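You operate a simulated robot arm through the tools that you are given. There is no shell and no other tool. Be economical: measure what you need, move in short steps, check, and stop when the job is done.

The job below is to be done with a simulated two-armed robot. You get a single attempt, and the scene is never put back.

TASK
On the long counter, fold the teal towel in half and then in half again.

The check looks at the end state, three seconds after you hand in, the way a careful person would. Anything else that was tipped, shoved, dropped, spilled or broken makes it a failure. Flat cloth is picked up by pressing the open fingertips on it (5 to 10 N) and closing them slowly along it; thin cloth reads only 2 to 8 mm in the jaws.

THE ROBOT
Two 6-joint arms with two-finger parallel grippers on one trunk, on a base that drives. Base frame: it is fixed to the floor where the robot stands at the start and does not move with it; the origin is under the middle of the robot, x ahead of it, y to its left, z up; the surface under the hand at the start is at about z = 0.82. Readings come in m, rad, newtons and seconds.
The left shoulder is at the start at [-0.077, 0.177, 0.832], the right one opposite. With the tool pointing down near the work surface each hand reaches from about 0.1 to 0.72 m from the robot's upright axis, wherever it stands, measured 20 degrees to its own side. Places, roughly: long counter [0.5, 0.9, 0.8]. Payload 1.57 kg a hand.
The tool frame of a hand sits at the grasp point between the pads (the TCP): z along the fingers, y along the line on which they close. The tips reach 0.03 m beyond it. The gripper opens to 0.08 m. The fingers are 0.017 m wide and 0.012 m thick; the gripper's body (0.04 by 0.082 m) begins 0.08 m behind the TCP.
Orientation is that of the tool frame in the base frame, as [roll, pitch, yaw] about the fixed x, y, z axes, in that order (R = Rz(yaw) Ry(pitch) Rx(roll)). With the fingers straight down and closing along the base's y, the tool's x points along the base's -x, its y along +y and its z along -z.

THE INTERFACE
- The arms move only by the tool play_rows. It takes "left_rows", "right_rows" or both (then of equal length, played together; a hand with none holds still); each is a list of rows, each a list of 6 numbers: the shift along the tool's x, y, z in units of 300 mm (1.0 is 300 mm), then the turn, a rotation vector about the tool's x, y, z in units of 45 degrees (1.0 is 45 degrees). In form: [[dx, dy, dz, ax, ay, az], ...]. A call has 1 to 20 rows; each row is the pose to reach, as a shift and turn from the pose commanded when the call began, along the tool's axes at that moment. "left_grip" and "right_grip" are, for a hand that has rows, the finger opening in mm, from 0 to 80, set as the call begins (left out, the last holds). A call with a number of a shift or a turn outside -1 to 1 is refused whole. Each row takes 0.2 s and may step no farther than 0.05 m and 0.15 rad from the row before; otherwise, or with a gripper value out of range, the whole call is refused. Where a pose cannot be reached the arm comes as near as it can. A force on the tool above 40 N (or 10 N above the force at the start of the call, whichever is more), or a blocked arm, ends the call early, and 0.2 s more pass. Each finger travels about 0.072 m/s and halts on what it meets, pressing with about 24 N; the grip force reading is that of the motor and also rises with nothing between the fingers. The clock runs only during rows and for 0.2 s after the last one: add rows that repeat a pose to give the fingers time. It gives the time, the measured TCP pose, the force on the tool (base axes), the opening and the grip force at its end, in the units of the frame above (readings bear some noise), with the torque about the TCP (base axes, N m) and any sound that the robot's microphone picked up, and new pictures: "views" is both (left out), scene, wrist or none (wrist: the cameras of the hands that moved).
- Cameras (640 x 400 px; columns grow to the right, rows downward): "scene" is now at [0.0338, -0.0122, 1.565]; the picture's right is [-0.13, -0.99, 0.00], its down [-0.84, 0.11, -0.54] and it looks along [0.53, -0.07, -0.84] (base axes); focal length 295 px, centre (320, 200). "left" rides on the left gripper at [0.072, 0.007, -0.122] in its tool frame; the picture's right is [-0.09, 1.00, 0.00], its down [-0.84, -0.08, -0.54] and it looks along [-0.54, -0.05, 0.84] (tool axes); focal length 238 px, centre (320, 200). "right" rides on the right gripper at [0.072, -0.007, -0.122] in its tool frame; the picture's right is [0.09, 1.00, 0.00], its down [-0.84, 0.08, -0.54] and it looks along [-0.54, 0.05, 0.84] (tool axes); focal length 238 px, centre (320, 200). There is no depth. A picture from a camera that has moved, and an enlarged one, comes with that camera's place and axes in the base frame and with its lens. The place of the scene camera against the robot may be out by one fixed shift of up to 0.025 m in any direction.
- move_column(by): slides the trunk up (or, below 0, down) by that many m; the arms and the scene camera ride with it, the base frame stays. It gives what a move gives, with no picture.
- base_move(legs): drives the robot by 1 to 6 legs, each [ahead, left, turn to the left] in m, m and rad, along the robot's own axes; the way and the turn of a leg run together, so that a leg with both is an arc; at most 1.5 m and 3.142 rad a leg. The arms and the cameras ride along, it lands a little off, and it stops where it bumps. It gives what a move gives, and a new picture of the scene camera.
- head_to(pan, tilt): turns the head with the scene camera to pan (to the left, within 2.496 rad either way) and tilt (down, from -0.506 to 1.204), counted from straight ahead of the robot. It gives what a move gives, and a new picture of the scene camera.
- close_up(camera, box): a new picture of the part [left, top, right, bottom] of that camera's present view, enlarged. It takes no simulated time.
- finish_job(): hands the job in; it is judged then, once.

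Go step by step. Nothing tells you exact positions but the pictures and the camera data: compare them with the known pose of the tool, close in by small moves and look again before you grip or let go. The budget is 120 turns and 260 pictures, counting those below and the enlarged ones. Unless the task says otherwise, let go and move clear before handing in, and close with one line.

The tools are called as name(argument=value, ...) on one line, values as JSON. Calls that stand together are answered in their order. play_rows: Moves the arms, as the interface text tells. Its arguments: {"type":"object","properties":{"left_rows":{"type":"array","items":{"type":"array","items":{"type":"number"}}},"left_grip":{"type":"number"},"right_rows":{"type":"array","items":{"type":"array","items":{"type":"number"}}},"right_grip":{"type":"number"},"views":{"type":"string","enum":["both","scene","wrist","none"]}},"required":[]} The other tools are called the same way: move_column (by) slides the trunk up or down; base_move (legs) drives the base; head_to (pan, tilt) turns the head that bears the scene camera; close_up (camera, box) takes an enlarged picture of a part of a camera's view; finish_job () hands the job in.

At the start:

```text
clock: 0.0
left_eef_pos: [0.4177, 0.1795, 1.0181]
left_orientation: [-3.141, 0.002, -3.141]
left_wrist_force: [0.0, -0.4, -0.3]
left_moment: [0.03, 0.05, -0.02]
left_opening: 0.0802
left_grip_force: 0.0
right_eef_pos: [0.4384, -0.1893, 0.9942]
right_orientation: [3.14, 0.0, -3.14]
right_wrist_force: [-0.2, 1.1, 0.0]
right_moment: [0.0, 0.02, 0.0]
right_opening: 0.08
right_grip_force: 0.0
trunk travel left (down, up): [-0.275, 0.053]
robot x, y, heading: [0.0008, -0.0022, -0.001]
head pan, tilt: [-0.127, 1.004]
```

scene: 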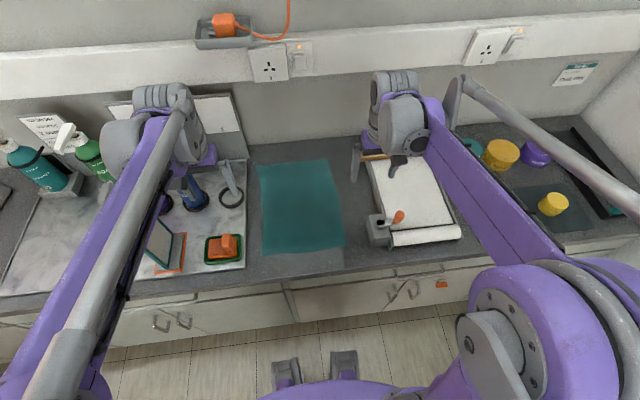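
right: 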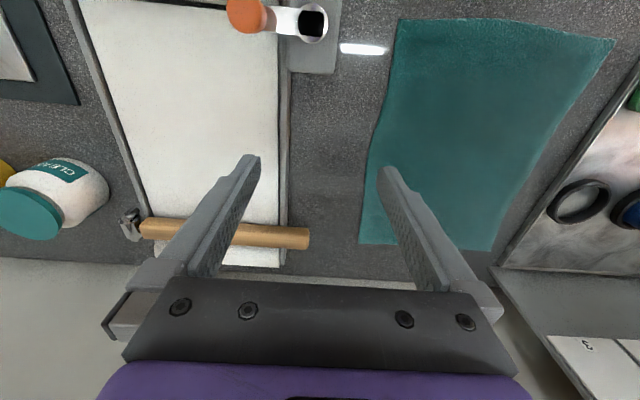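
left: 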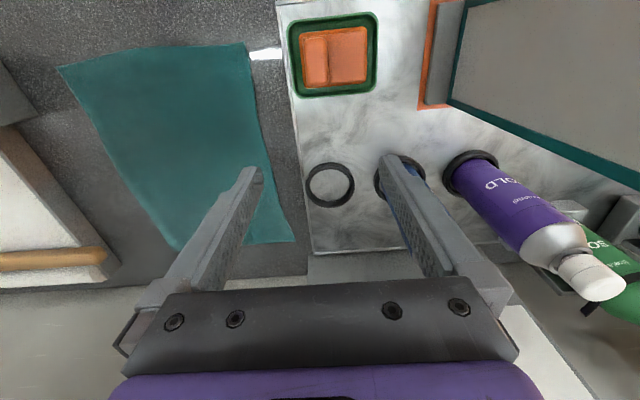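

The teal towel lies flat. From both wrist cameras I put its near corners at about (0.335, -0.12) and (0.334, 0.106), and its far corners at about (0.635, -0.105) and (0.632, 0.118). I'll bring both hands above the near corners first.

play_rows(left_rows=[[0.06, -0.08, 0, 0, 0, 0], [0.12, -0.16, 0, 0, 0, 0], [0.18, -0.24, 0, 0, 0, 0], [0.243, -0.315, 0, 0, 0, 0], [0.243, -0.315, 0.1, 0, 0, 0], [0.243, -0.315, 0.2, 0, 0, 0], [0.243, -0.315, 0.3, 0, 0, 0], [0.243, -0.315, 0.394, 0, 0, 0]], right_rows=[[0.077, 0.075, 0, 0, 0, 0], [0.154, 0.15, 0, 0, 0, 0], [0.231, 0.225, 0, 0, 0, 0], [0.308, 0.298, 0, 0, 0, 0], [0.308, 0.298, 0.08, 0, 0, 0], [0.308, 0.298, 0.16, 0, 0, 0], [0.308, 0.298, 0.24, 0, 0, 0], [0.308, 0.298, 0.314, 0, 0, 0]], left_grip=26, right_grip=26)

```text
clock: 1.8
left_eef_pos: [0.3445, 0.0848, 0.8977]
left_orientation: [-3.141, 0.001, -3.141]
left_wrist_force: [0.6, -0.1, 0.6]
left_moment: [0.0, 0.02, 0.02]
left_opening: 0.0264
left_grip_force: 0.1
right_eef_pos: [0.3462, -0.0987, 0.8994]
right_orientation: [-3.141, -0.001, 3.141]
right_wrist_force: [-0.2, -0.3, -0.1]
right_moment: [0.01, 0.0, -0.02]
right_opening: 0.0257
right_grip_force: 0.0
trunk travel left (down, up): [-0.275, 0.053]
robot x, y, heading: [0.0003, -0.0019, 0.003]
head pan, tilt: [-0.127, 1.004]
camera scene: at [0.0347, -0.0122, 1.5651], right [-0.13, -0.99, 0.0], down [-0.84, 0.11, -0.54], along [0.53, -0.07, -0.84], focal length 295 px, centre (320, 200)
camera right: at [0.2743, -0.1067, 1.0198], right [-0.09, 1.0, 0.0], down [0.84, 0.08, 0.54], along [0.54, 0.05, -0.84], focal length 238 px, centre (320, 200)
camera left: at [0.2729, 0.0906, 1.0208], right [0.09, 1.0, 0.0], down [0.84, -0.08, 0.54], along [0.54, -0.05, -0.84], focal length 238 px, centre (320, 200)
```

scene: 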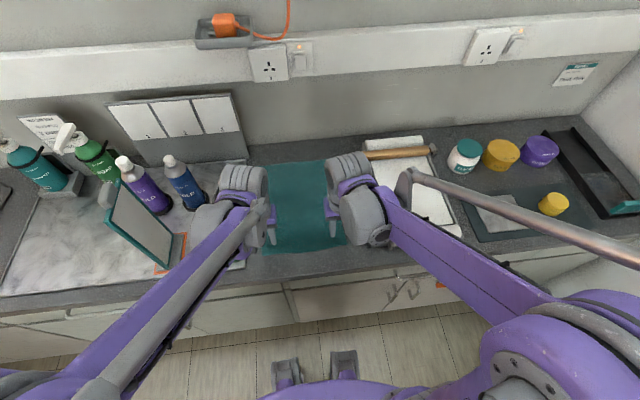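
right: 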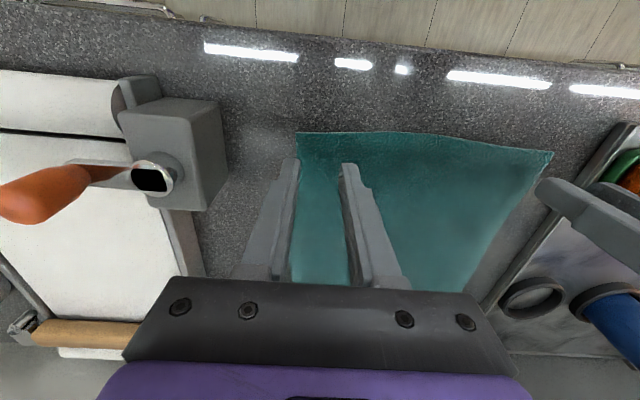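
left: 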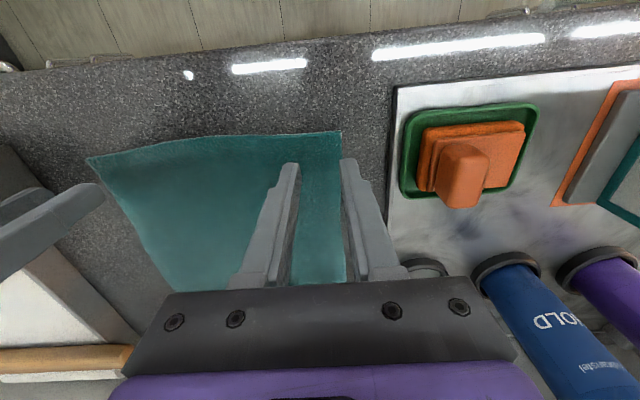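

Recomputed from these views, the near corners are at (0.338, -0.121) and (0.334, 0.102), so I'll shift both hands slightly inward. Then I'll lower them to just above the contact height.

play_rows(left_rows=[[-0.018, -0.03, 0.05, 0, 0, 0], [-0.018, -0.03, 0.1, 0, 0, 0], [-0.018, -0.03, 0.135, 0, 0, 0], [-0.018, -0.03, 0.149, 0, 0, 0]], right_rows=[[-0.013, 0.016, 0.05, 0, 0, 0], [-0.013, 0.016, 0.1, 0, 0, 0], [-0.013, 0.016, 0.14, 0, 0, 0], [-0.013, 0.016, 0.155, 0, 0, 0]], views="wrist")

```text
clock: 2.8
left_eef_pos: [0.3489, 0.0748, 0.8538]
left_orientation: [-3.139, 0.001, 3.141]
left_wrist_force: [0.5, -0.3, 1.5]
left_moment: [-0.01, -0.03, 0.0]
left_opening: 0.0261
left_grip_force: 0.0
right_eef_pos: [0.3488, -0.0957, 0.8538]
right_orientation: [3.142, 0.001, 3.141]
right_wrist_force: [-0.3, 0.4, 7.4]
right_moment: [0.01, -0.01, 0.0]
right_opening: 0.0259
right_grip_force: 0.1
trunk travel left (down, up): [-0.275, 0.053]
robot x, y, heading: [-0.0005, 0.0011, 0.002]
head pan, tilt: [-0.127, 1.004]
camera right: at [0.2772, -0.1021, 0.9741], right [-0.09, 1.0, 0.0], down [0.84, 0.08, 0.54], along [0.54, 0.05, -0.84], focal length 238 px, centre (320, 200)
camera left: at [0.2771, 0.0815, 0.9774], right [0.09, 1.0, 0.0], down [0.84, -0.08, 0.54], along [0.54, -0.05, -0.84], focal length 238 px, centre (320, 200)
```

right: 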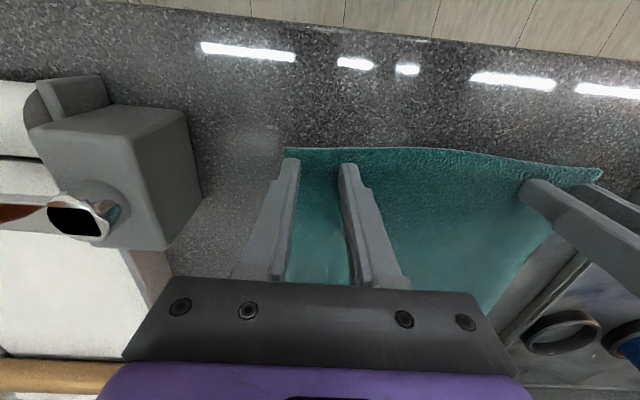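
left: 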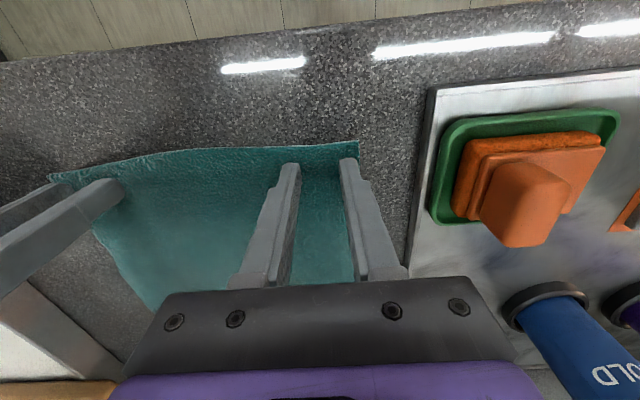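

The right hand is pressing on the cloth at 7 N, but the left is barely touching. I'll lower the left a little more.

play_rows(left_rows=[[0, 0, 0.003, 0, 0, 0], [0, 0, 0.005, 0, 0, 0]], views="none")

```text
clock: 3.4
left_eef_pos: [0.3481, 0.0742, 0.853]
left_orientation: [3.141, 0.001, -3.141]
left_wrist_force: [2.0, -0.3, 9.5]
left_moment: [0.02, -0.06, -0.01]
left_opening: 0.0259
left_grip_force: 0.1
right_eef_pos: [0.3494, -0.094, 0.853]
right_orientation: [3.141, -0.003, 3.141]
right_wrist_force: [-0.8, -0.9, 6.8]
right_moment: [0.0, 0.01, 0.0]
right_opening: 0.0255
right_grip_force: 0.1
trunk travel left (down, up): [-0.275, 0.053]
robot x, y, heading: [0.0009, 0.0022, 0.005]
head pan, tilt: [-0.127, 1.004]
```

Both hands now press at 7–9 N, so I'll close the fingers in stages, checking as I go.

play_rows(left_rows=[[0, 0, 0, 0, 0, 0], [0, 0, 0, 0, 0, 0]], right_rows=[[0, 0, 0, 0, 0, 0], [0, 0, 0, 0, 0, 0]], left_grip=20, right_grip=20, views="none")

play_rows(left_rows=[[0, 0, 0, 0, 0, 0], [0, 0, 0, 0, 0, 0]], right_rows=[[0, 0, 0, 0, 0, 0], [0, 0, 0, 0, 0, 0]], left_grip=13, right_grip=13, views="wrist")

```text
clock: 4.0
left_eef_pos: [0.3484, 0.0745, 0.8518]
left_orientation: [3.141, -0.001, -3.141]
left_wrist_force: [1.1, -3.3, 10.3]
left_moment: [-0.09, -0.02, 0.04]
left_opening: 0.0203
left_grip_force: 0.0
right_eef_pos: [0.3487, -0.0945, 0.8533]
right_orientation: [3.141, 0.0, -3.14]
right_wrist_force: [1.3, 1.9, 7.6]
right_moment: [0.05, -0.02, -0.02]
right_opening: 0.0202
right_grip_force: 0.3
trunk travel left (down, up): [-0.275, 0.053]
robot x, y, heading: [0.0008, 0.0008, -0.0]
head pan, tilt: [-0.127, 1.004]
```

```text
clock: 4.6
left_eef_pos: [0.3487, 0.074, 0.8526]
left_orientation: [-3.141, -0.001, 3.141]
left_wrist_force: [-0.7, -1.9, 11.6]
left_moment: [-0.08, 0.03, -0.01]
left_opening: 0.0129
left_grip_force: 0.0
right_eef_pos: [0.35, -0.095, 0.8534]
right_orientation: [-3.141, -0.001, -3.14]
right_wrist_force: [-0.6, 2.1, 7.5]
right_moment: [0.09, 0.03, -0.02]
right_opening: 0.0133
right_grip_force: 0.4
trunk travel left (down, up): [-0.275, 0.053]
robot x, y, heading: [0.0016, 0.003, -0.0]
head pan, tilt: [-0.127, 1.004]
camera right: at [0.2767, -0.1022, 0.974], right [-0.09, 1.0, 0.0], down [0.84, 0.08, 0.54], along [0.54, 0.05, -0.84], focal length 238 px, centre (320, 200)
camera left: at [0.2764, 0.0817, 0.9761], right [0.09, 1.0, 0.0], down [0.84, -0.08, 0.54], along [0.54, -0.05, -0.84], focal length 238 px, centre (320, 200)
```

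right: 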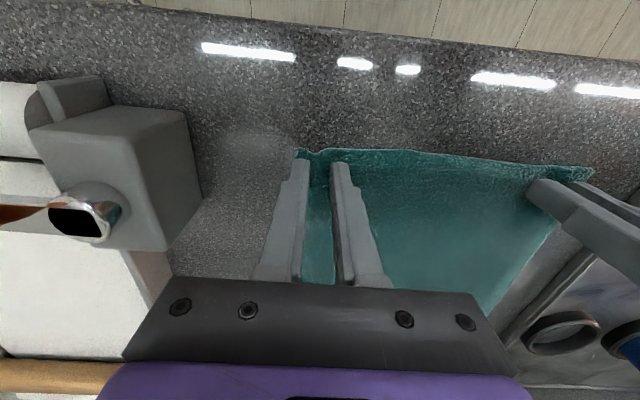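
left: 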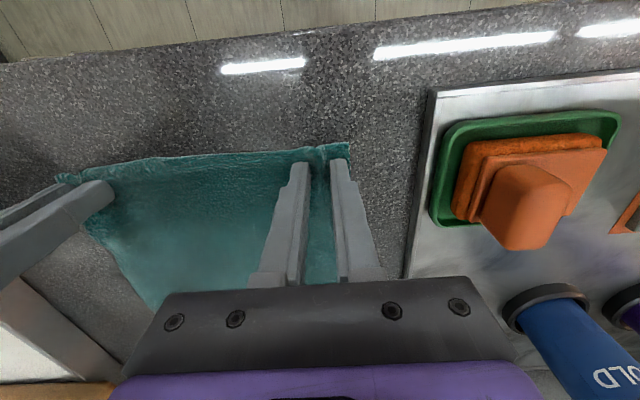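

The cloth is gathering up between the fingers of both hands. I'll finish closing on it.

play_rows(left_rows=[[0, 0, 0, 0, 0, 0], [0, 0, 0, 0, 0, 0]], right_rows=[[0, 0, 0, 0, 0, 0], [0, 0, 0, 0, 0, 0]], left_grip=7, right_grip=7, views="none")

play_rows(left_rows=[[0, 0, 0, 0, 0, 0], [0, 0, 0, 0, 0, 0], [0, 0, 0, 0, 0, 0]], right_rows=[[0, 0, 0, 0, 0, 0], [0, 0, 0, 0, 0, 0], [0, 0, 0, 0, 0, 0]], left_grip=0, right_grip=0, views="wrist")

```text
clock: 5.2
left_eef_pos: [0.3493, 0.0749, 0.8527]
left_orientation: [3.141, 0.0, -3.138]
left_wrist_force: [-0.1, -2.6, 11.3]
left_moment: [-0.12, 0.05, 0.02]
left_opening: 0.0079
left_grip_force: 3.6
right_eef_pos: [0.3498, -0.0944, 0.853]
right_orientation: [3.141, 0.001, -3.141]
right_wrist_force: [0.7, 2.1, 8.2]
right_moment: [0.05, -0.01, -0.01]
right_opening: 0.007
right_grip_force: 0.1
trunk travel left (down, up): [-0.275, 0.053]
robot x, y, heading: [0.0024, 0.0011, -0.002]
head pan, tilt: [-0.127, 1.004]
```

```text
clock: 6.0
left_eef_pos: [0.3486, 0.0753, 0.8533]
left_orientation: [-3.141, 0.001, -3.141]
left_wrist_force: [-0.3, -3.0, 10.5]
left_moment: [-0.12, 0.03, 0.02]
left_opening: 0.0039
left_grip_force: 24.3
right_eef_pos: [0.3494, -0.0945, 0.8537]
right_orientation: [-3.141, 0.0, -3.14]
right_wrist_force: [0.2, 0.4, 8.7]
right_moment: [0.03, 0.02, -0.02]
right_opening: 0.0
right_grip_force: 20.7
trunk travel left (down, up): [-0.275, 0.053]
robot x, y, heading: [0.0012, -0.0013, -0.002]
head pan, tilt: [-0.127, 1.004]
camera right: at [0.2768, -0.1025, 0.974], right [-0.09, 1.0, 0.0], down [0.84, 0.08, 0.54], along [0.54, 0.05, -0.84], focal length 238 px, centre (320, 200)
camera left: at [0.2764, 0.0813, 0.9761], right [0.09, 1.0, 0.0], down [0.84, -0.08, 0.54], along [0.54, -0.05, -0.84], focal length 238 px, centre (320, 200)
```

right: 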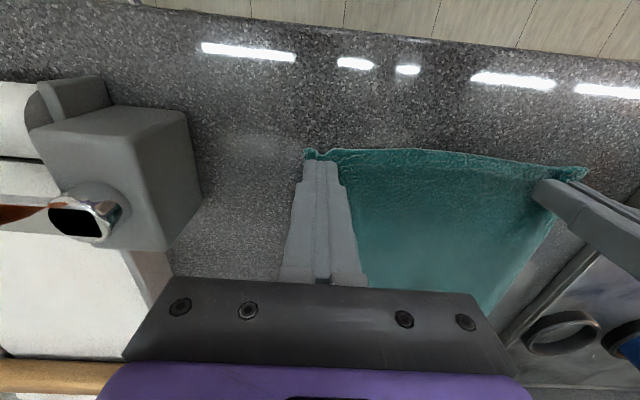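
left: 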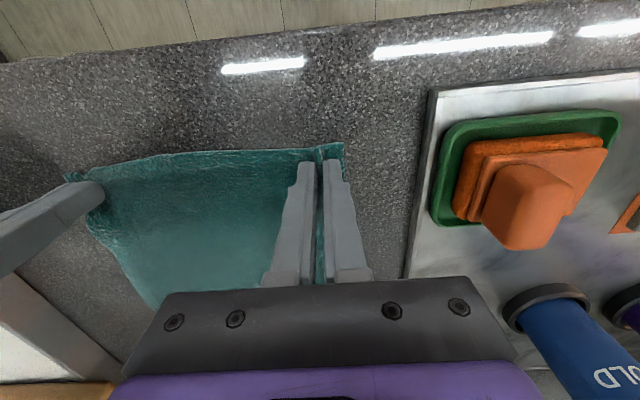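

The left hand holds the cloth at 3.9 mm, but the right closed empty. I'll lift the right slightly, reopen it, shift inward and press again.

play_rows(right_rows=[[0, 0, -0.04, 0, 0, 0], [0, 0.03, -0.04, 0, 0, 0], [0, 0.03, -0.04, 0, 0, 0]], right_grip=28, views="wrist")

```text
clock: 6.8
left_eef_pos: [0.3487, 0.0755, 0.8536]
left_orientation: [3.14, 0.0, 3.14]
left_wrist_force: [-0.9, -2.3, 13.4]
left_moment: [-0.1, 0.07, -0.01]
left_opening: 0.0039
left_grip_force: 23.6
right_eef_pos: [0.3489, -0.0869, 0.8654]
right_orientation: [3.14, -0.001, 3.141]
right_wrist_force: [0.1, 1.6, -0.5]
right_moment: [0.01, 0.02, -0.01]
right_opening: 0.0281
right_grip_force: 0.0
trunk travel left (down, up): [-0.275, 0.053]
robot x, y, heading: [0.003, -0.0018, -0.001]
head pan, tilt: [-0.127, 1.004]
camera right: at [0.2769, -0.0935, 0.9859], right [-0.09, 1.0, 0.0], down [0.84, 0.08, 0.54], along [0.54, 0.05, -0.84], focal length 238 px, centre (320, 200)
```

right: 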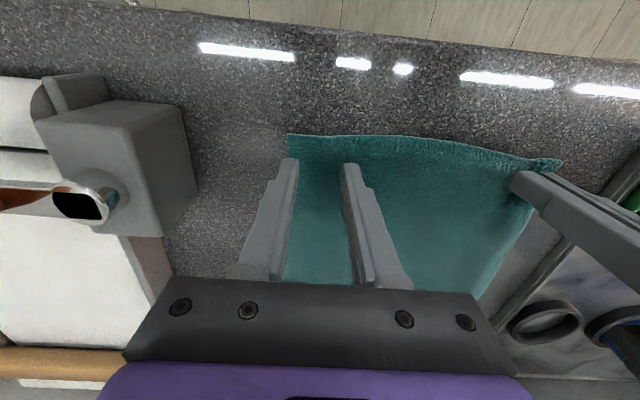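

The right corner is now near (0.330, -0.111), so I'll go a further 6 mm inward and press with a bit more force.

play_rows(right_rows=[[0, 0.022, 0.01, 0, 0, 0], [0, 0.022, 0.03, 0, 0, 0], [0, 0.022, 0.04, 0, 0, 0], [0, 0.022, 0.045, 0, 0, 0]], views="none")

play_rows(right_rows=[[0, 0, 0, 0, 0, 0], [0, 0, 0, 0, 0, 0]], right_grip=22, views="none")

play_rows(right_rows=[[0, 0, 0, 0, 0, 0], [0, 0, 0, 0, 0, 0]], right_grip=15, views="wrist")

```text
clock: 7.8
left_eef_pos: [0.3495, 0.0744, 0.853]
left_orientation: [-3.141, 0.001, 3.141]
left_wrist_force: [0.4, -2.3, 7.5]
left_moment: [-0.03, -0.01, -0.02]
left_opening: 0.0036
left_grip_force: 24.0
right_eef_pos: [0.3495, -0.0799, 0.8529]
right_orientation: [-3.14, 0.002, 3.142]
right_wrist_force: [0.9, -1.5, 20.3]
right_moment: [-0.04, 0.03, -0.01]
right_opening: 0.028
right_grip_force: 0.1
trunk travel left (down, up): [-0.275, 0.053]
robot x, y, heading: [-0.0002, 0.0005, -0.004]
head pan, tilt: [-0.127, 1.004]
```

```text
clock: 8.4
left_eef_pos: [0.3478, 0.0756, 0.8525]
left_orientation: [-3.14, 0.002, 3.141]
left_wrist_force: [2.0, -3.0, 7.3]
left_moment: [-0.07, -0.03, -0.04]
left_opening: 0.0039
left_grip_force: 24.0
right_eef_pos: [0.349, -0.0791, 0.8527]
right_orientation: [3.141, 0.002, -3.14]
right_wrist_force: [0.6, 1.2, 27.7]
right_moment: [0.07, -0.03, -0.02]
right_opening: 0.0215
right_grip_force: 0.0
trunk travel left (down, up): [-0.275, 0.053]
robot x, y, heading: [0.0033, 0.0026, 0.004]
head pan, tilt: [-0.127, 1.004]
```

```text
clock: 9.0
left_eef_pos: [0.3488, 0.0756, 0.8534]
left_orientation: [-3.14, 0.003, 3.14]
left_wrist_force: [1.1, -6.2, 7.7]
left_moment: [-0.21, -0.05, 0.0]
left_opening: 0.0038
left_grip_force: 23.7
right_eef_pos: [0.3487, -0.079, 0.8515]
right_orientation: [-3.142, 0.002, -3.14]
right_wrist_force: [1.8, 6.5, 30.7]
right_moment: [0.2, -0.01, -0.04]
right_opening: 0.014
right_grip_force: 0.1
trunk travel left (down, up): [-0.275, 0.053]
robot x, y, heading: [-0.0011, -0.0023, -0.003]
head pan, tilt: [-0.127, 1.004]
camera right: at [0.2766, -0.0864, 0.9731], right [-0.09, 1.0, 0.0], down [0.84, 0.08, 0.54], along [0.54, 0.05, -0.84], focal length 238 px, centre (320, 200)
```

right: 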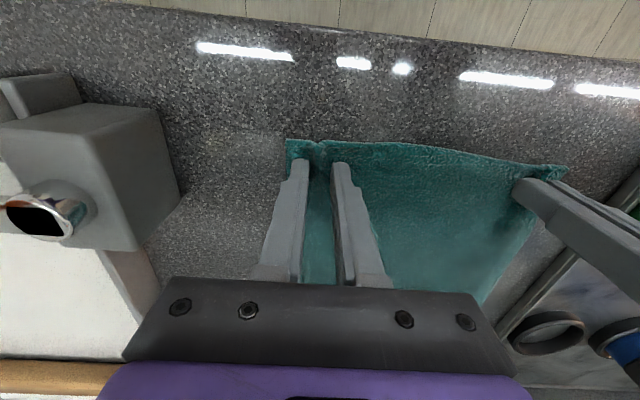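

The cloth is gathering in the right hand, but its force has risen to 30 N. I'll ease up by 1.5 mm and finish closing.

play_rows(right_rows=[[0, 0, -0.005, 0, 0, 0], [0, 0, -0.005, 0, 0, 0]], right_grip=8, views="none")

play_rows(right_rows=[[0, 0, 0, 0, 0, 0], [0, 0, 0, 0, 0, 0], [0, 0, 0, 0, 0, 0]], right_grip=0, views="wrist")

```text
clock: 9.6
left_eef_pos: [0.3491, 0.074, 0.8524]
left_orientation: [-3.142, 0.0, 3.14]
left_wrist_force: [0.2, -3.8, 12.7]
left_moment: [-0.14, 0.0, 0.0]
left_opening: 0.0038
left_grip_force: 23.8
right_eef_pos: [0.3489, -0.0792, 0.8534]
right_orientation: [3.141, 0.0, 3.141]
right_wrist_force: [-0.6, 2.6, 9.3]
right_moment: [0.09, 0.0, -0.03]
right_opening: 0.0093
right_grip_force: 0.8
trunk travel left (down, up): [-0.275, 0.053]
robot x, y, heading: [0.0001, -0.0004, 0.002]
head pan, tilt: [-0.127, 1.004]
```

```text
clock: 10.4
left_eef_pos: [0.3488, 0.0748, 0.8533]
left_orientation: [-3.141, -0.002, 3.141]
left_wrist_force: [-0.7, -3.9, 12.1]
left_moment: [-0.18, 0.05, -0.04]
left_opening: 0.0039
left_grip_force: 24.0
right_eef_pos: [0.3494, -0.0794, 0.8535]
right_orientation: [3.14, 0.002, -3.141]
right_wrist_force: [-1.0, 3.1, 5.3]
right_moment: [0.13, 0.02, 0.02]
right_opening: 0.0042
right_grip_force: 23.8
trunk travel left (down, up): [-0.275, 0.053]
robot x, y, heading: [0.0003, 0.0007, -0.002]
head pan, tilt: [-0.127, 1.004]
camera right: at [0.2769, -0.0868, 0.974], right [-0.09, 1.0, 0.0], down [0.84, 0.08, 0.54], along [0.54, 0.05, -0.84], focal length 238 px, centre (320, 200)
```

right: 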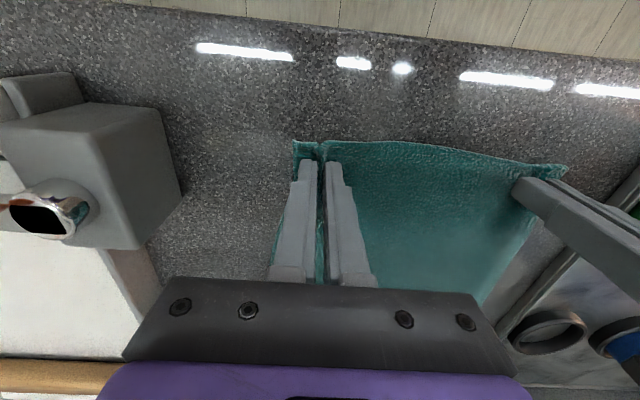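

Both hands now hold the cloth at about 4 mm. I'll lift and carry the near edge over along an arc, stopping halfway to look.

play_rows(left_rows=[[-0.017, 0, -0.05, 0, 0, 0], [-0.05, 0, -0.1, 0, 0, 0], [-0.1, 0, -0.167, 0, 0, 0], [-0.167, 0.005, -0.233, 0, 0, 0], [-0.233, 0.01, -0.283, 0, 0, 0], [-0.3, 0.013, -0.317, 0, 0, 0], [-0.367, 0.017, -0.333, 0, 0, 0], [-0.433, 0.02, -0.345, 0, 0, 0], [-0.5, 0.025, -0.35, 0, 0, 0]], right_rows=[[-0.017, 0, -0.05, 0, 0, 0], [-0.05, 0, -0.1, 0, 0, 0], [-0.1, 0, -0.167, 0, 0, 0], [-0.167, 0.005, -0.233, 0, 0, 0], [-0.233, 0.01, -0.283, 0, 0, 0], [-0.3, 0.013, -0.317, 0, 0, 0], [-0.367, 0.017, -0.333, 0, 0, 0], [-0.433, 0.02, -0.345, 0, 0, 0], [-0.5, 0.025, -0.35, 0, 0, 0]])

```text
clock: 12.4
left_eef_pos: [0.5007, 0.0831, 0.9582]
left_orientation: [-3.141, -0.002, -3.141]
left_wrist_force: [1.2, -5.2, 0.6]
left_moment: [-0.19, 0.01, -0.02]
left_opening: 0.004
left_grip_force: 23.8
right_eef_pos: [0.5006, -0.0729, 0.9585]
right_orientation: [-3.141, -0.001, 3.141]
right_wrist_force: [0.9, 4.1, 0.1]
right_moment: [0.15, 0.05, 0.0]
right_opening: 0.0038
right_grip_force: 24.0
trunk travel left (down, up): [-0.275, 0.053]
robot x, y, heading: [-0.0008, 0.0018, -0.002]
head pan, tilt: [-0.127, 1.004]
camera scene: at [0.0353, -0.0122, 1.565], right [-0.13, -0.99, 0.0], down [-0.84, 0.11, -0.54], along [0.53, -0.07, -0.84], focal length 295 px, centre (320, 200)
camera right: at [0.429, -0.0798, 1.0786], right [-0.09, 1.0, 0.0], down [0.84, 0.08, 0.54], along [0.54, 0.05, -0.84], focal length 238 px, centre (320, 200)
camera left: at [0.4289, 0.0893, 1.081], right [0.09, 1.0, 0.0], down [0.84, -0.08, 0.54], along [0.54, -0.05, -0.84], focal length 238 px, centre (320, 200)
```

scene: 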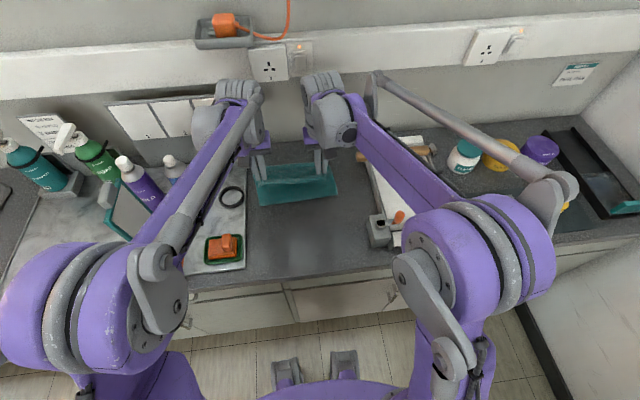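
right: 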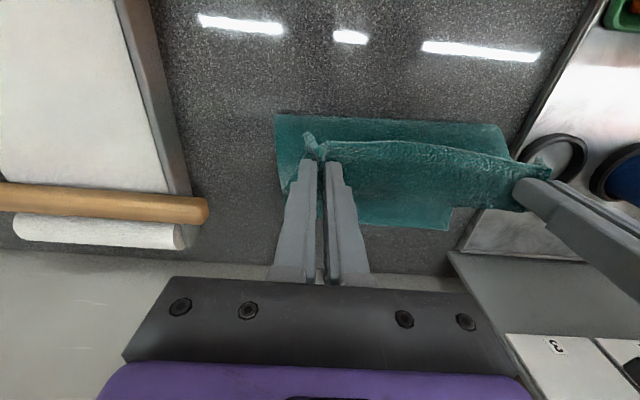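
left: 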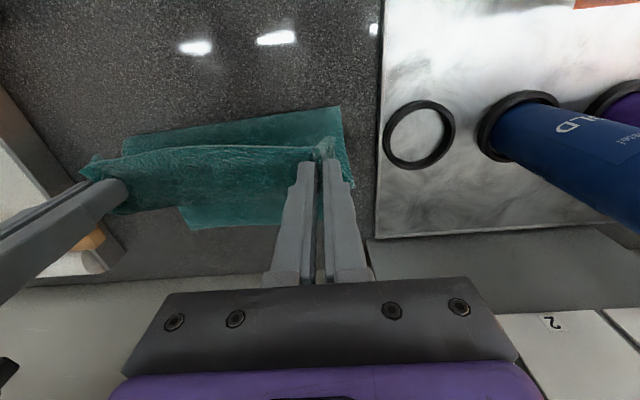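

The fold is going well. I'll carry on over and down, stopping just above the far edge.

play_rows(left_rows=[[-0.067, 0.003, 0, 0, 0, 0], [-0.133, 0.006, 0.01, 0, 0, 0], [-0.2, 0.01, 0.033, 0, 0, 0], [-0.267, 0.013, 0.073, 0, 0, 0], [-0.327, 0.017, 0.133, 0, 0, 0], [-0.373, 0.02, 0.193, 0, 0, 0], [-0.407, 0.02, 0.25, 0, 0, 0], [-0.427, 0.02, 0.293, 0, 0, 0], [-0.433, 0.02, 0.31, 0, 0, 0]], right_rows=[[-0.067, 0.003, 0, 0, 0, 0], [-0.133, 0.006, 0.01, 0, 0, 0], [-0.2, 0.01, 0.033, 0, 0, 0], [-0.267, 0.013, 0.073, 0, 0, 0], [-0.327, 0.017, 0.133, 0, 0, 0], [-0.373, 0.02, 0.193, 0, 0, 0], [-0.407, 0.02, 0.25, 0, 0, 0], [-0.427, 0.02, 0.293, 0, 0, 0], [-0.433, 0.02, 0.31, 0, 0, 0]])

```text
clock: 14.4
left_eef_pos: [0.6296, 0.0892, 0.8648]
left_orientation: [3.141, 0.0, 3.141]
left_wrist_force: [1.0, -3.3, 1.3]
left_moment: [-0.09, 0.01, -0.01]
left_opening: 0.0037
left_grip_force: 24.7
right_eef_pos: [0.6296, -0.065, 0.8653]
right_orientation: [3.141, 0.0, -3.141]
right_wrist_force: [-0.5, 2.9, -0.6]
right_moment: [0.07, -0.04, -0.02]
right_opening: 0.0039
right_grip_force: 24.2
trunk travel left (down, up): [-0.275, 0.053]
robot x, y, heading: [-0.0015, -0.0013, 0.003]
head pan, tilt: [-0.127, 1.004]
camera scene: at [0.0336, -0.0122, 1.5651], right [-0.13, -0.99, 0.0], down [-0.84, 0.11, -0.54], along [0.53, -0.07, -0.84], focal length 295 px, centre (320, 200)
camera right: at [0.5574, -0.0728, 0.9854], right [-0.09, 1.0, 0.0], down [0.84, 0.08, 0.54], along [0.54, 0.05, -0.84], focal length 238 px, centre (320, 200)
camera left: at [0.5572, 0.0948, 0.9881], right [0.09, 1.0, 0.0], down [0.84, -0.08, 0.54], along [0.54, -0.05, -0.84], focal length 238 px, centre (320, 200)
```

scene: 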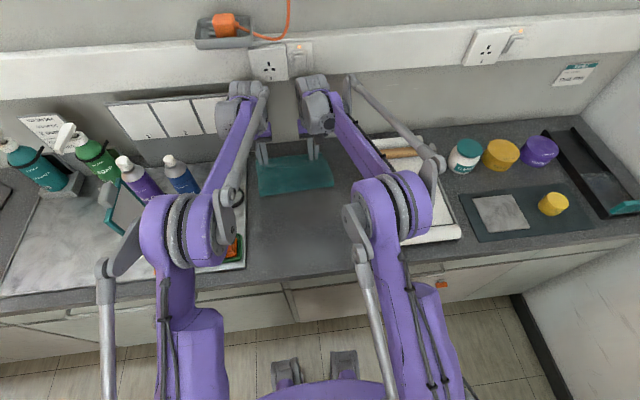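
right: 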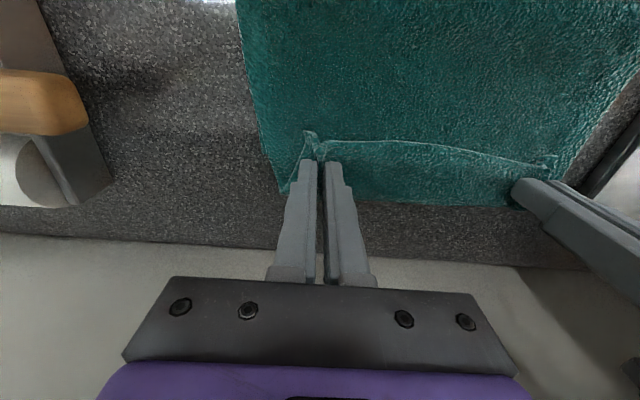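
left: 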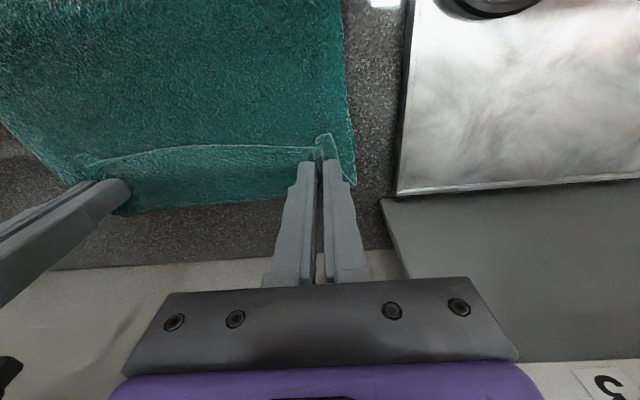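

The far outline appears to be at about x = 0.658, and the carried edge is at about 0.61. I'll look closer before adjusting.

close_up(camera="scene", box=[220, 120, 380, 220])

close_up(camera="right", box=[220, 80, 620, 300])

```text
4.00 times, centred on (300, 170) of scene
camera zoom: at [0.0336, -0.0122, 1.5651], right [-0.13, -0.99, 0.0], down [-0.84, 0.11, -0.54], along [0.53, -0.07, -0.84], focal length 1181 px, centre (400, 320)
```

zoom: 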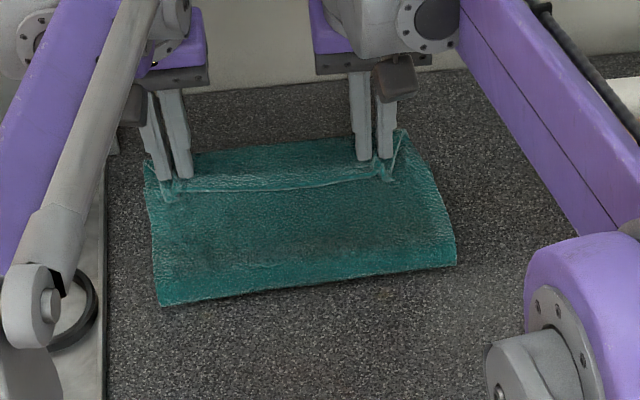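

```text
1.60 times, centred on (420, 190) of right
camera zoom: at [0.5574, -0.0728, 0.9854], right [-0.09, 1.0, 0.0], down [0.84, 0.08, 0.54], along [0.54, 0.05, -0.84], focal length 381 px, centre (160, 216)
```

zoom: 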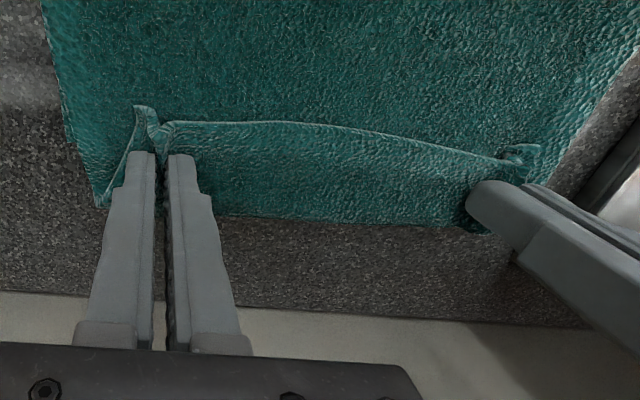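

I can't tell whether the strip beyond the edge line is the bottom layer or a curl of the top one. A small move forward and up should settle it.

play_rows(left_rows=[[-0.02, 0, -0.05, 0, 0, 0], [-0.05, 0, -0.07, 0, 0, 0], [-0.08, 0, -0.07, 0, 0, 0]], right_rows=[[-0.02, 0, -0.05, 0, 0, 0], [-0.05, 0, -0.07, 0, 0, 0], [-0.08, 0, -0.07, 0, 0, 0]], views="wrist")

close_up(camera="scene", box=[220, 120, 380, 220])

```text
clock: 15.2
left_eef_pos: [0.6498, 0.092, 0.8864]
left_orientation: [-3.14, 0.004, -3.138]
left_wrist_force: [0.4, -8.3, -0.6]
left_moment: [-0.22, 0.02, -0.06]
left_opening: 0.0038
left_grip_force: 24.1
right_eef_pos: [0.6485, -0.0667, 0.8862]
right_orientation: [3.14, 0.004, 3.141]
right_wrist_force: [0.2, 8.3, 0.0]
right_moment: [0.24, -0.01, 0.01]
right_opening: 0.0039
right_grip_force: 23.8
trunk travel left (down, up): [-0.275, 0.053]
robot x, y, heading: [-0.0005, 0.0002, -0.002]
head pan, tilt: [-0.127, 1.004]
camera right: at [0.5754, -0.0729, 1.0068], right [-0.09, 1.0, 0.0], down [0.84, 0.08, 0.54], along [0.54, 0.05, -0.84], focal length 238 px, centre (320, 200)
camera left: at [0.5759, 0.098, 1.0093], right [0.09, 1.0, 0.0], down [0.84, -0.07, 0.55], along [0.54, -0.05, -0.84], focal length 238 px, centre (320, 200)
```

right: 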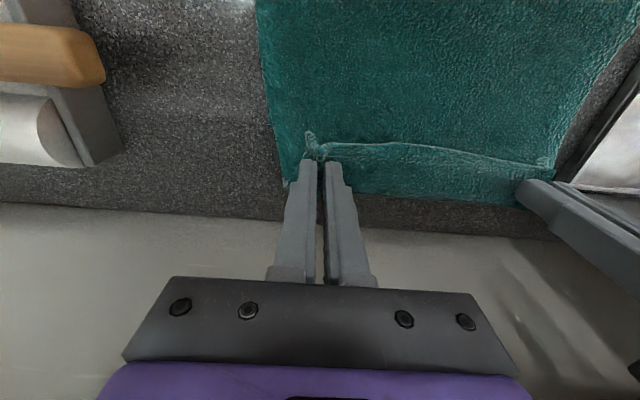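
left: 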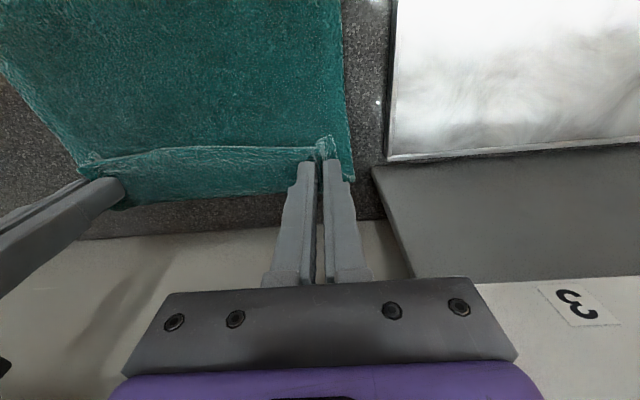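

```text
4.00 times, centred on (300, 170) of scene
camera zoom: at [0.0255, -0.0113, 1.5641], right [-0.13, -0.99, 0.0], down [-0.83, 0.11, -0.54], along [0.54, -0.07, -0.84], focal length 1181 px, centre (400, 320)
```

zoom: 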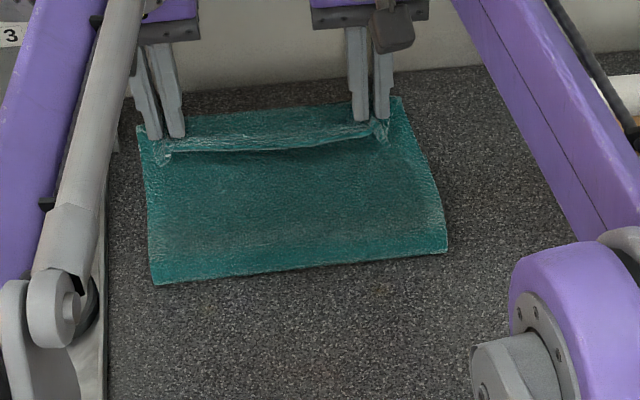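

The edge overhangs with a shadow under it, so the top layer reaches forward and its rim curls back at the fingers. The bottom layer spans about one half, and the whole towel slid forward slightly. I'll let go at this height so the rim can unbend forward, then look.

play_rows(left_rows=[[0, 0, 0, 0, 0, 0], [0, 0, 0, 0, 0, 0]], right_rows=[[0, 0, 0, 0, 0, 0], [0, 0, 0, 0, 0, 0]], left_grip=20, right_grip=20, views="wrist")

close_up(camera="scene", box=[220, 120, 380, 220])

```text
clock: 15.8
left_eef_pos: [0.6491, 0.0921, 0.8884]
left_orientation: [-3.141, 0.006, -3.138]
left_wrist_force: [-0.5, -0.4, -0.1]
left_moment: [-0.02, 0.02, -0.02]
left_opening: 0.02
left_grip_force: 0.0
right_eef_pos: [0.6466, -0.067, 0.8861]
right_orientation: [-3.14, 0.003, 3.139]
right_wrist_force: [0.4, -0.2, -0.2]
right_moment: [0.02, 0.0, -0.02]
right_opening: 0.02
right_grip_force: 0.0
trunk travel left (down, up): [-0.275, 0.053]
robot x, y, heading: [-0.0005, -0.0019, 0.003]
head pan, tilt: [-0.127, 1.004]
camera right: at [0.5756, -0.0731, 1.0069], right [-0.09, 1.0, 0.0], down [0.83, 0.08, 0.55], along [0.54, 0.05, -0.84], focal length 238 px, centre (320, 200)
camera left: at [0.5759, 0.0982, 1.0105], right [0.09, 1.0, 0.0], down [0.83, -0.07, 0.55], along [0.54, -0.05, -0.84], focal length 238 px, centre (320, 200)
```

right: 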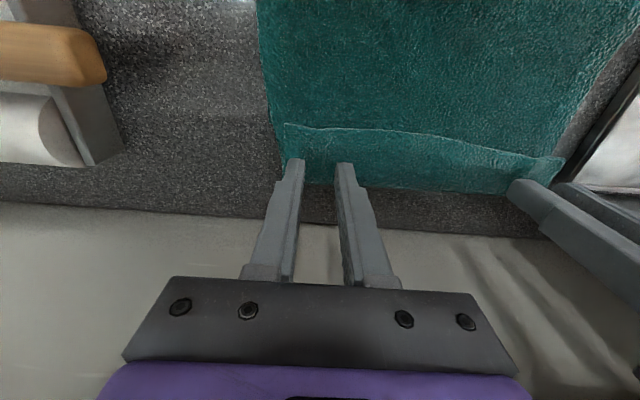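
left: 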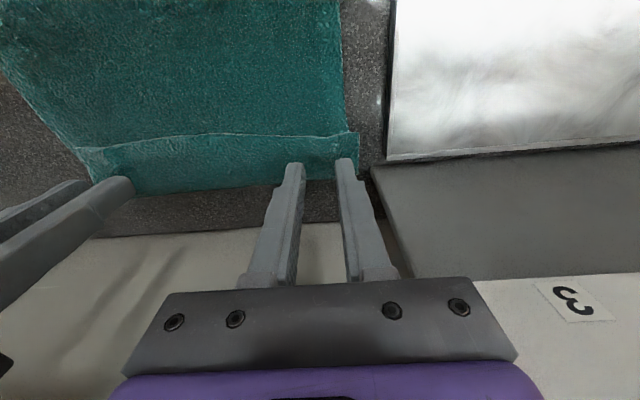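

```text
4.00 times, centred on (300, 170) of scene
camera zoom: at [0.0252, -0.011, 1.5646], right [-0.13, -0.99, 0.0], down [-0.83, 0.11, -0.54], along [0.54, -0.07, -0.84], focal length 1181 px, centre (400, 320)
```

zoom: 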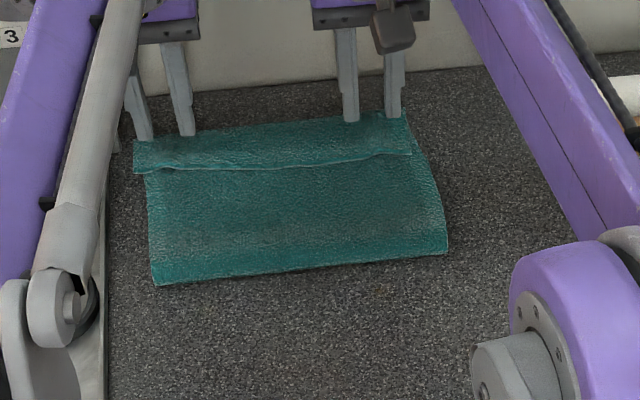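

The fold now shows clearly: a strip about 4 cm wide at the rim lies folded back towards the robot. The towel is also close to the wall, so I'll press on it and drag it back for working room before I fix the strip.

play_rows(left_rows=[[0, 0, -0.1, 0, 0, 0], [0.08, -0.02, -0.1, 0, 0, 0], [0.16, -0.04, -0.1, 0, 0, 0], [0.25, -0.06, -0.1, 0, 0, 0], [0.25, -0.06, 0.0, 0, 0, 0], [0.25, -0.06, 0.07, 0, 0, 0]], right_rows=[[0, 0, -0.1, 0, 0, 0], [0.08, 0, -0.1, 0, 0, 0], [0.16, 0, -0.1, 0, 0, 0], [0.25, 0, -0.1, 0, 0, 0], [0.25, 0, 0.0, 0, 0, 0], [0.25, 0, 0.07, 0, 0, 0]], left_grip=40, right_grip=40, views="wrist")

```text
clock: 17.2
left_eef_pos: [0.5783, 0.0707, 0.8648]
left_orientation: [3.14, 0.002, 3.141]
left_wrist_force: [-0.1, 0.1, 0.4]
left_moment: [0.04, -0.01, 0.03]
left_opening: 0.0401
left_grip_force: 0.0
right_eef_pos: [0.5795, -0.065, 0.865]
right_orientation: [-3.14, 0.0, -3.141]
right_wrist_force: [-0.5, -0.6, -1.3]
right_moment: [-0.01, 0.03, 0.0]
right_opening: 0.0399
right_grip_force: 0.1
trunk travel left (down, up): [-0.275, 0.053]
robot x, y, heading: [0.0027, -0.0031, -0.002]
head pan, tilt: [-0.127, 1.004]
camera right: at [0.5066, -0.0729, 0.9856], right [-0.09, 1.0, 0.0], down [0.84, 0.08, 0.54], along [0.54, 0.05, -0.84], focal length 238 px, centre (320, 200)
camera left: at [0.5063, 0.0769, 0.9882], right [0.09, 1.0, 0.0], down [0.84, -0.08, 0.54], along [0.54, -0.05, -0.84], focal length 238 px, centre (320, 200)
```

right: 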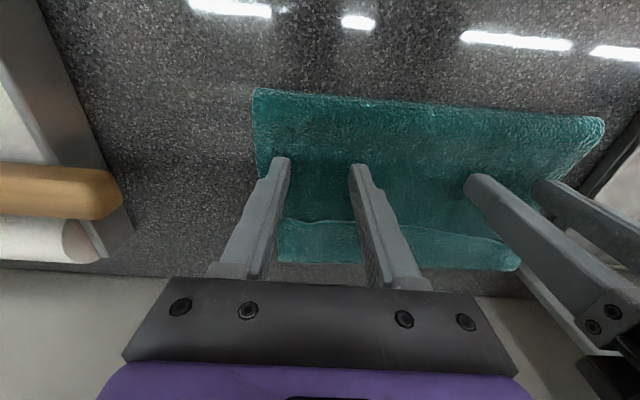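
left: 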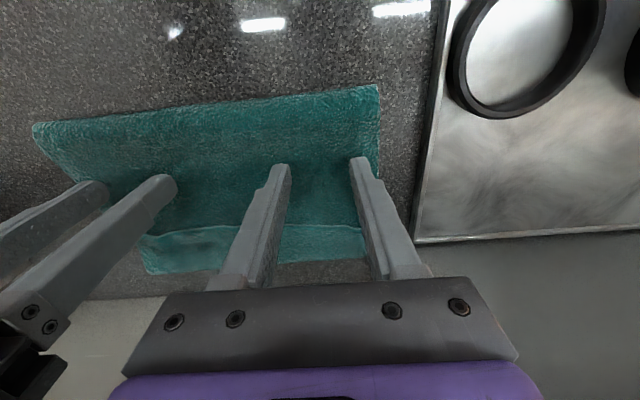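

The fold line is at x ≈ 0.53, the far outline at 0.68 and the strip's edge at 0.632. Next I'll press down and drag the towel toward the robot.

play_rows(left_rows=[[0, 0, 0.02, 0, 0, 0], [0, 0, 0.03, 0, 0, 0], [0, 0, 0.036, 0, 0, 0]], right_rows=[[0, 0, 0.02, 0, 0, 0], [0, 0, 0.03, 0, 0, 0], [0, 0, 0.036, 0, 0, 0]], views="none")

```text
clock: 18.0
left_eef_pos: [0.5784, 0.0707, 0.8555]
left_orientation: [3.141, 0.001, 3.141]
left_wrist_force: [2.2, -0.7, 12.7]
left_moment: [0.04, -0.07, 0.01]
left_opening: 0.0398
left_grip_force: 0.2
right_eef_pos: [0.5787, -0.0641, 0.8563]
right_orientation: [3.141, 0.001, 3.141]
right_wrist_force: [2.9, -0.3, 10.9]
right_moment: [0.03, -0.05, 0.02]
right_opening: 0.0398
right_grip_force: 0.0
trunk travel left (down, up): [-0.275, 0.053]
robot x, y, heading: [0.0025, -0.0014, -0.001]
head pan, tilt: [-0.127, 1.004]
```

play_rows(left_rows=[[0.03, 0, 0, 0, 0, 0], [0.08, 0, 0, 0, 0, 0], [0.13, 0, 0, 0, 0, 0], [0.18, 0, 0, 0, 0, 0], [0.23, 0, 0, 0, 0, 0]], right_rows=[[0.03, 0, 0, 0, 0, 0], [0.08, 0, 0, 0, 0, 0], [0.13, 0, 0, 0, 0, 0], [0.18, 0, 0, 0, 0, 0], [0.23, 0, 0, 0, 0, 0]], views="wrist")

```text
clock: 19.2
left_eef_pos: [0.5068, 0.0696, 0.8552]
left_orientation: [3.142, 0.001, -3.14]
left_wrist_force: [4.3, -2.0, 19.0]
left_moment: [-0.02, -0.12, 0.0]
left_opening: 0.0396
left_grip_force: 0.2
right_eef_pos: [0.5076, -0.0652, 0.8558]
right_orientation: [-3.141, 0.002, -3.14]
right_wrist_force: [3.6, 1.1, 19.1]
right_moment: [0.05, -0.05, 0.0]
right_opening: 0.0397
right_grip_force: 0.1
trunk travel left (down, up): [-0.275, 0.053]
robot x, y, heading: [0.0003, 0.0049, 0.003]
head pan, tilt: [-0.127, 1.004]
camera right: at [0.4359, -0.0734, 0.9757], right [-0.09, 1.0, 0.0], down [0.84, 0.08, 0.54], along [0.54, 0.05, -0.84], focal length 238 px, centre (320, 200)
camera left: at [0.435, 0.0767, 0.9781], right [0.09, 1.0, 0.0], down [0.84, -0.08, 0.54], along [0.54, -0.05, -0.84], focal length 238 px, centre (320, 200)
```

right: 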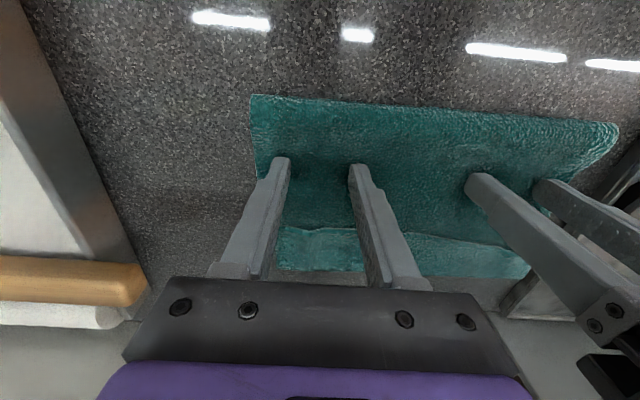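
left: 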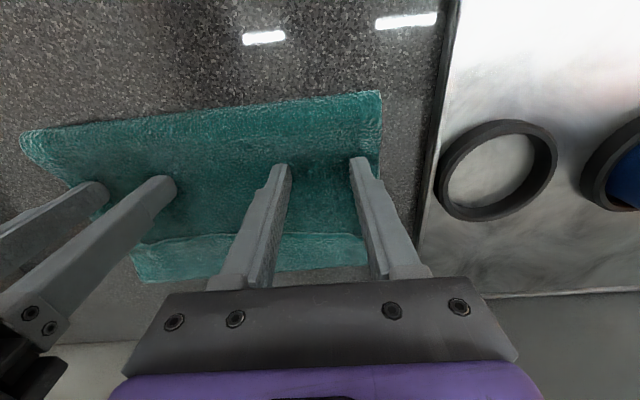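

Dragging moves the whole towel cleanly. I want to undo this fold and redo it so the rim won't curl, so I'll pick up the edge of the folded-back strip at about (0.565, -0.09 to 0.10) and open the towel flat again.

play_rows(left_rows=[[0, 0, -0.05, 0, 0, 0], [0, 0, -0.1, 0, 0, 0], [-0.1, 0.01, -0.1, 0, 0, 0], [-0.217, 0.023, -0.1, 0, 0, 0], [-0.217, 0.023, -0.05, 0, 0, 0], [-0.217, 0.023, -0.02, 0, 0, 0]], right_rows=[[0, 0, -0.05, 0, 0, 0], [0, 0, -0.1, 0, 0, 0], [-0.1, 0, -0.1, 0, 0, 0], [-0.217, 0.003, -0.1, 0, 0, 0], [-0.217, 0.003, -0.05, 0, 0, 0], [-0.217, 0.003, -0.02, 0, 0, 0]], left_grip=28, right_grip=28, views="wrist")

```text
clock: 20.6
left_eef_pos: [0.575, 0.0781, 0.8611]
left_orientation: [-3.141, -0.002, 3.141]
left_wrist_force: [-0.3, 0.5, 1.4]
left_moment: [0.0, 0.05, 0.0]
left_opening: 0.0278
left_grip_force: 0.1
right_eef_pos: [0.5742, -0.0644, 0.8594]
right_orientation: [-3.141, -0.002, -3.14]
right_wrist_force: [-1.2, 0.1, 0.9]
right_moment: [0.0, 0.01, 0.0]
right_opening: 0.0281
right_grip_force: 0.1
trunk travel left (down, up): [-0.275, 0.053]
robot x, y, heading: [0.0009, -0.0006, 0.003]
head pan, tilt: [-0.127, 1.004]
camera right: at [0.5023, -0.0721, 0.9803], right [-0.09, 1.0, 0.0], down [0.84, 0.08, 0.54], along [0.54, 0.05, -0.84], focal length 238 px, centre (320, 200)
camera left: at [0.5027, 0.0837, 0.9835], right [0.09, 1.0, 0.0], down [0.84, -0.08, 0.54], along [0.54, -0.05, -0.84], focal length 238 px, centre (320, 200)
```

right: 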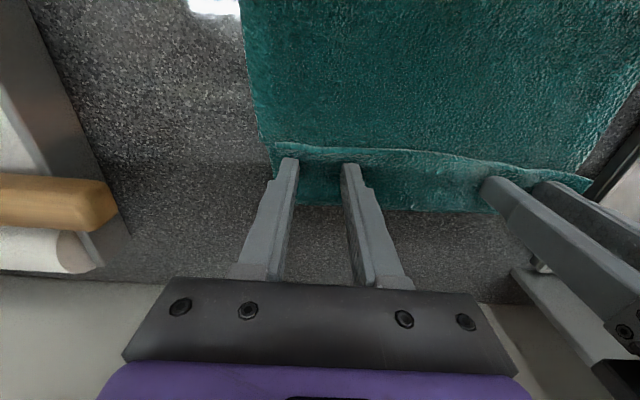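
left: 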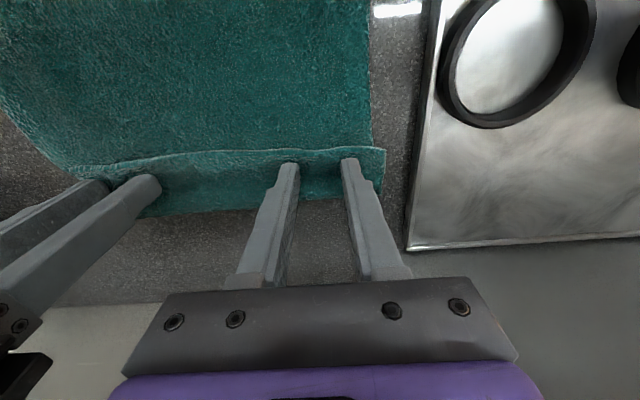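

Both hands sit over the strip just inside its edge. Next I'll press gently.

play_rows(left_rows=[[0, 0, 0.005, 0, 0, 0], [0, 0, 0.01, 0, 0, 0]], right_rows=[[0, 0, 0.004, 0, 0, 0], [0, 0, 0.008, 0, 0, 0]], views="none")

```text
clock: 21.2
left_eef_pos: [0.5733, 0.0778, 0.8586]
left_orientation: [3.141, 0.001, 3.139]
left_wrist_force: [-0.5, 0.3, 7.6]
left_moment: [0.03, 0.05, 0.02]
left_opening: 0.0276
left_grip_force: 0.0
right_eef_pos: [0.5756, -0.0656, 0.8581]
right_orientation: [3.141, 0.001, -3.141]
right_wrist_force: [-0.6, 0.7, 2.7]
right_moment: [0.01, 0.01, 0.0]
right_opening: 0.0281
right_grip_force: 0.0
trunk travel left (down, up): [-0.275, 0.053]
robot x, y, heading: [0.0002, 0.0, 0.003]
head pan, tilt: [-0.127, 1.004]
```

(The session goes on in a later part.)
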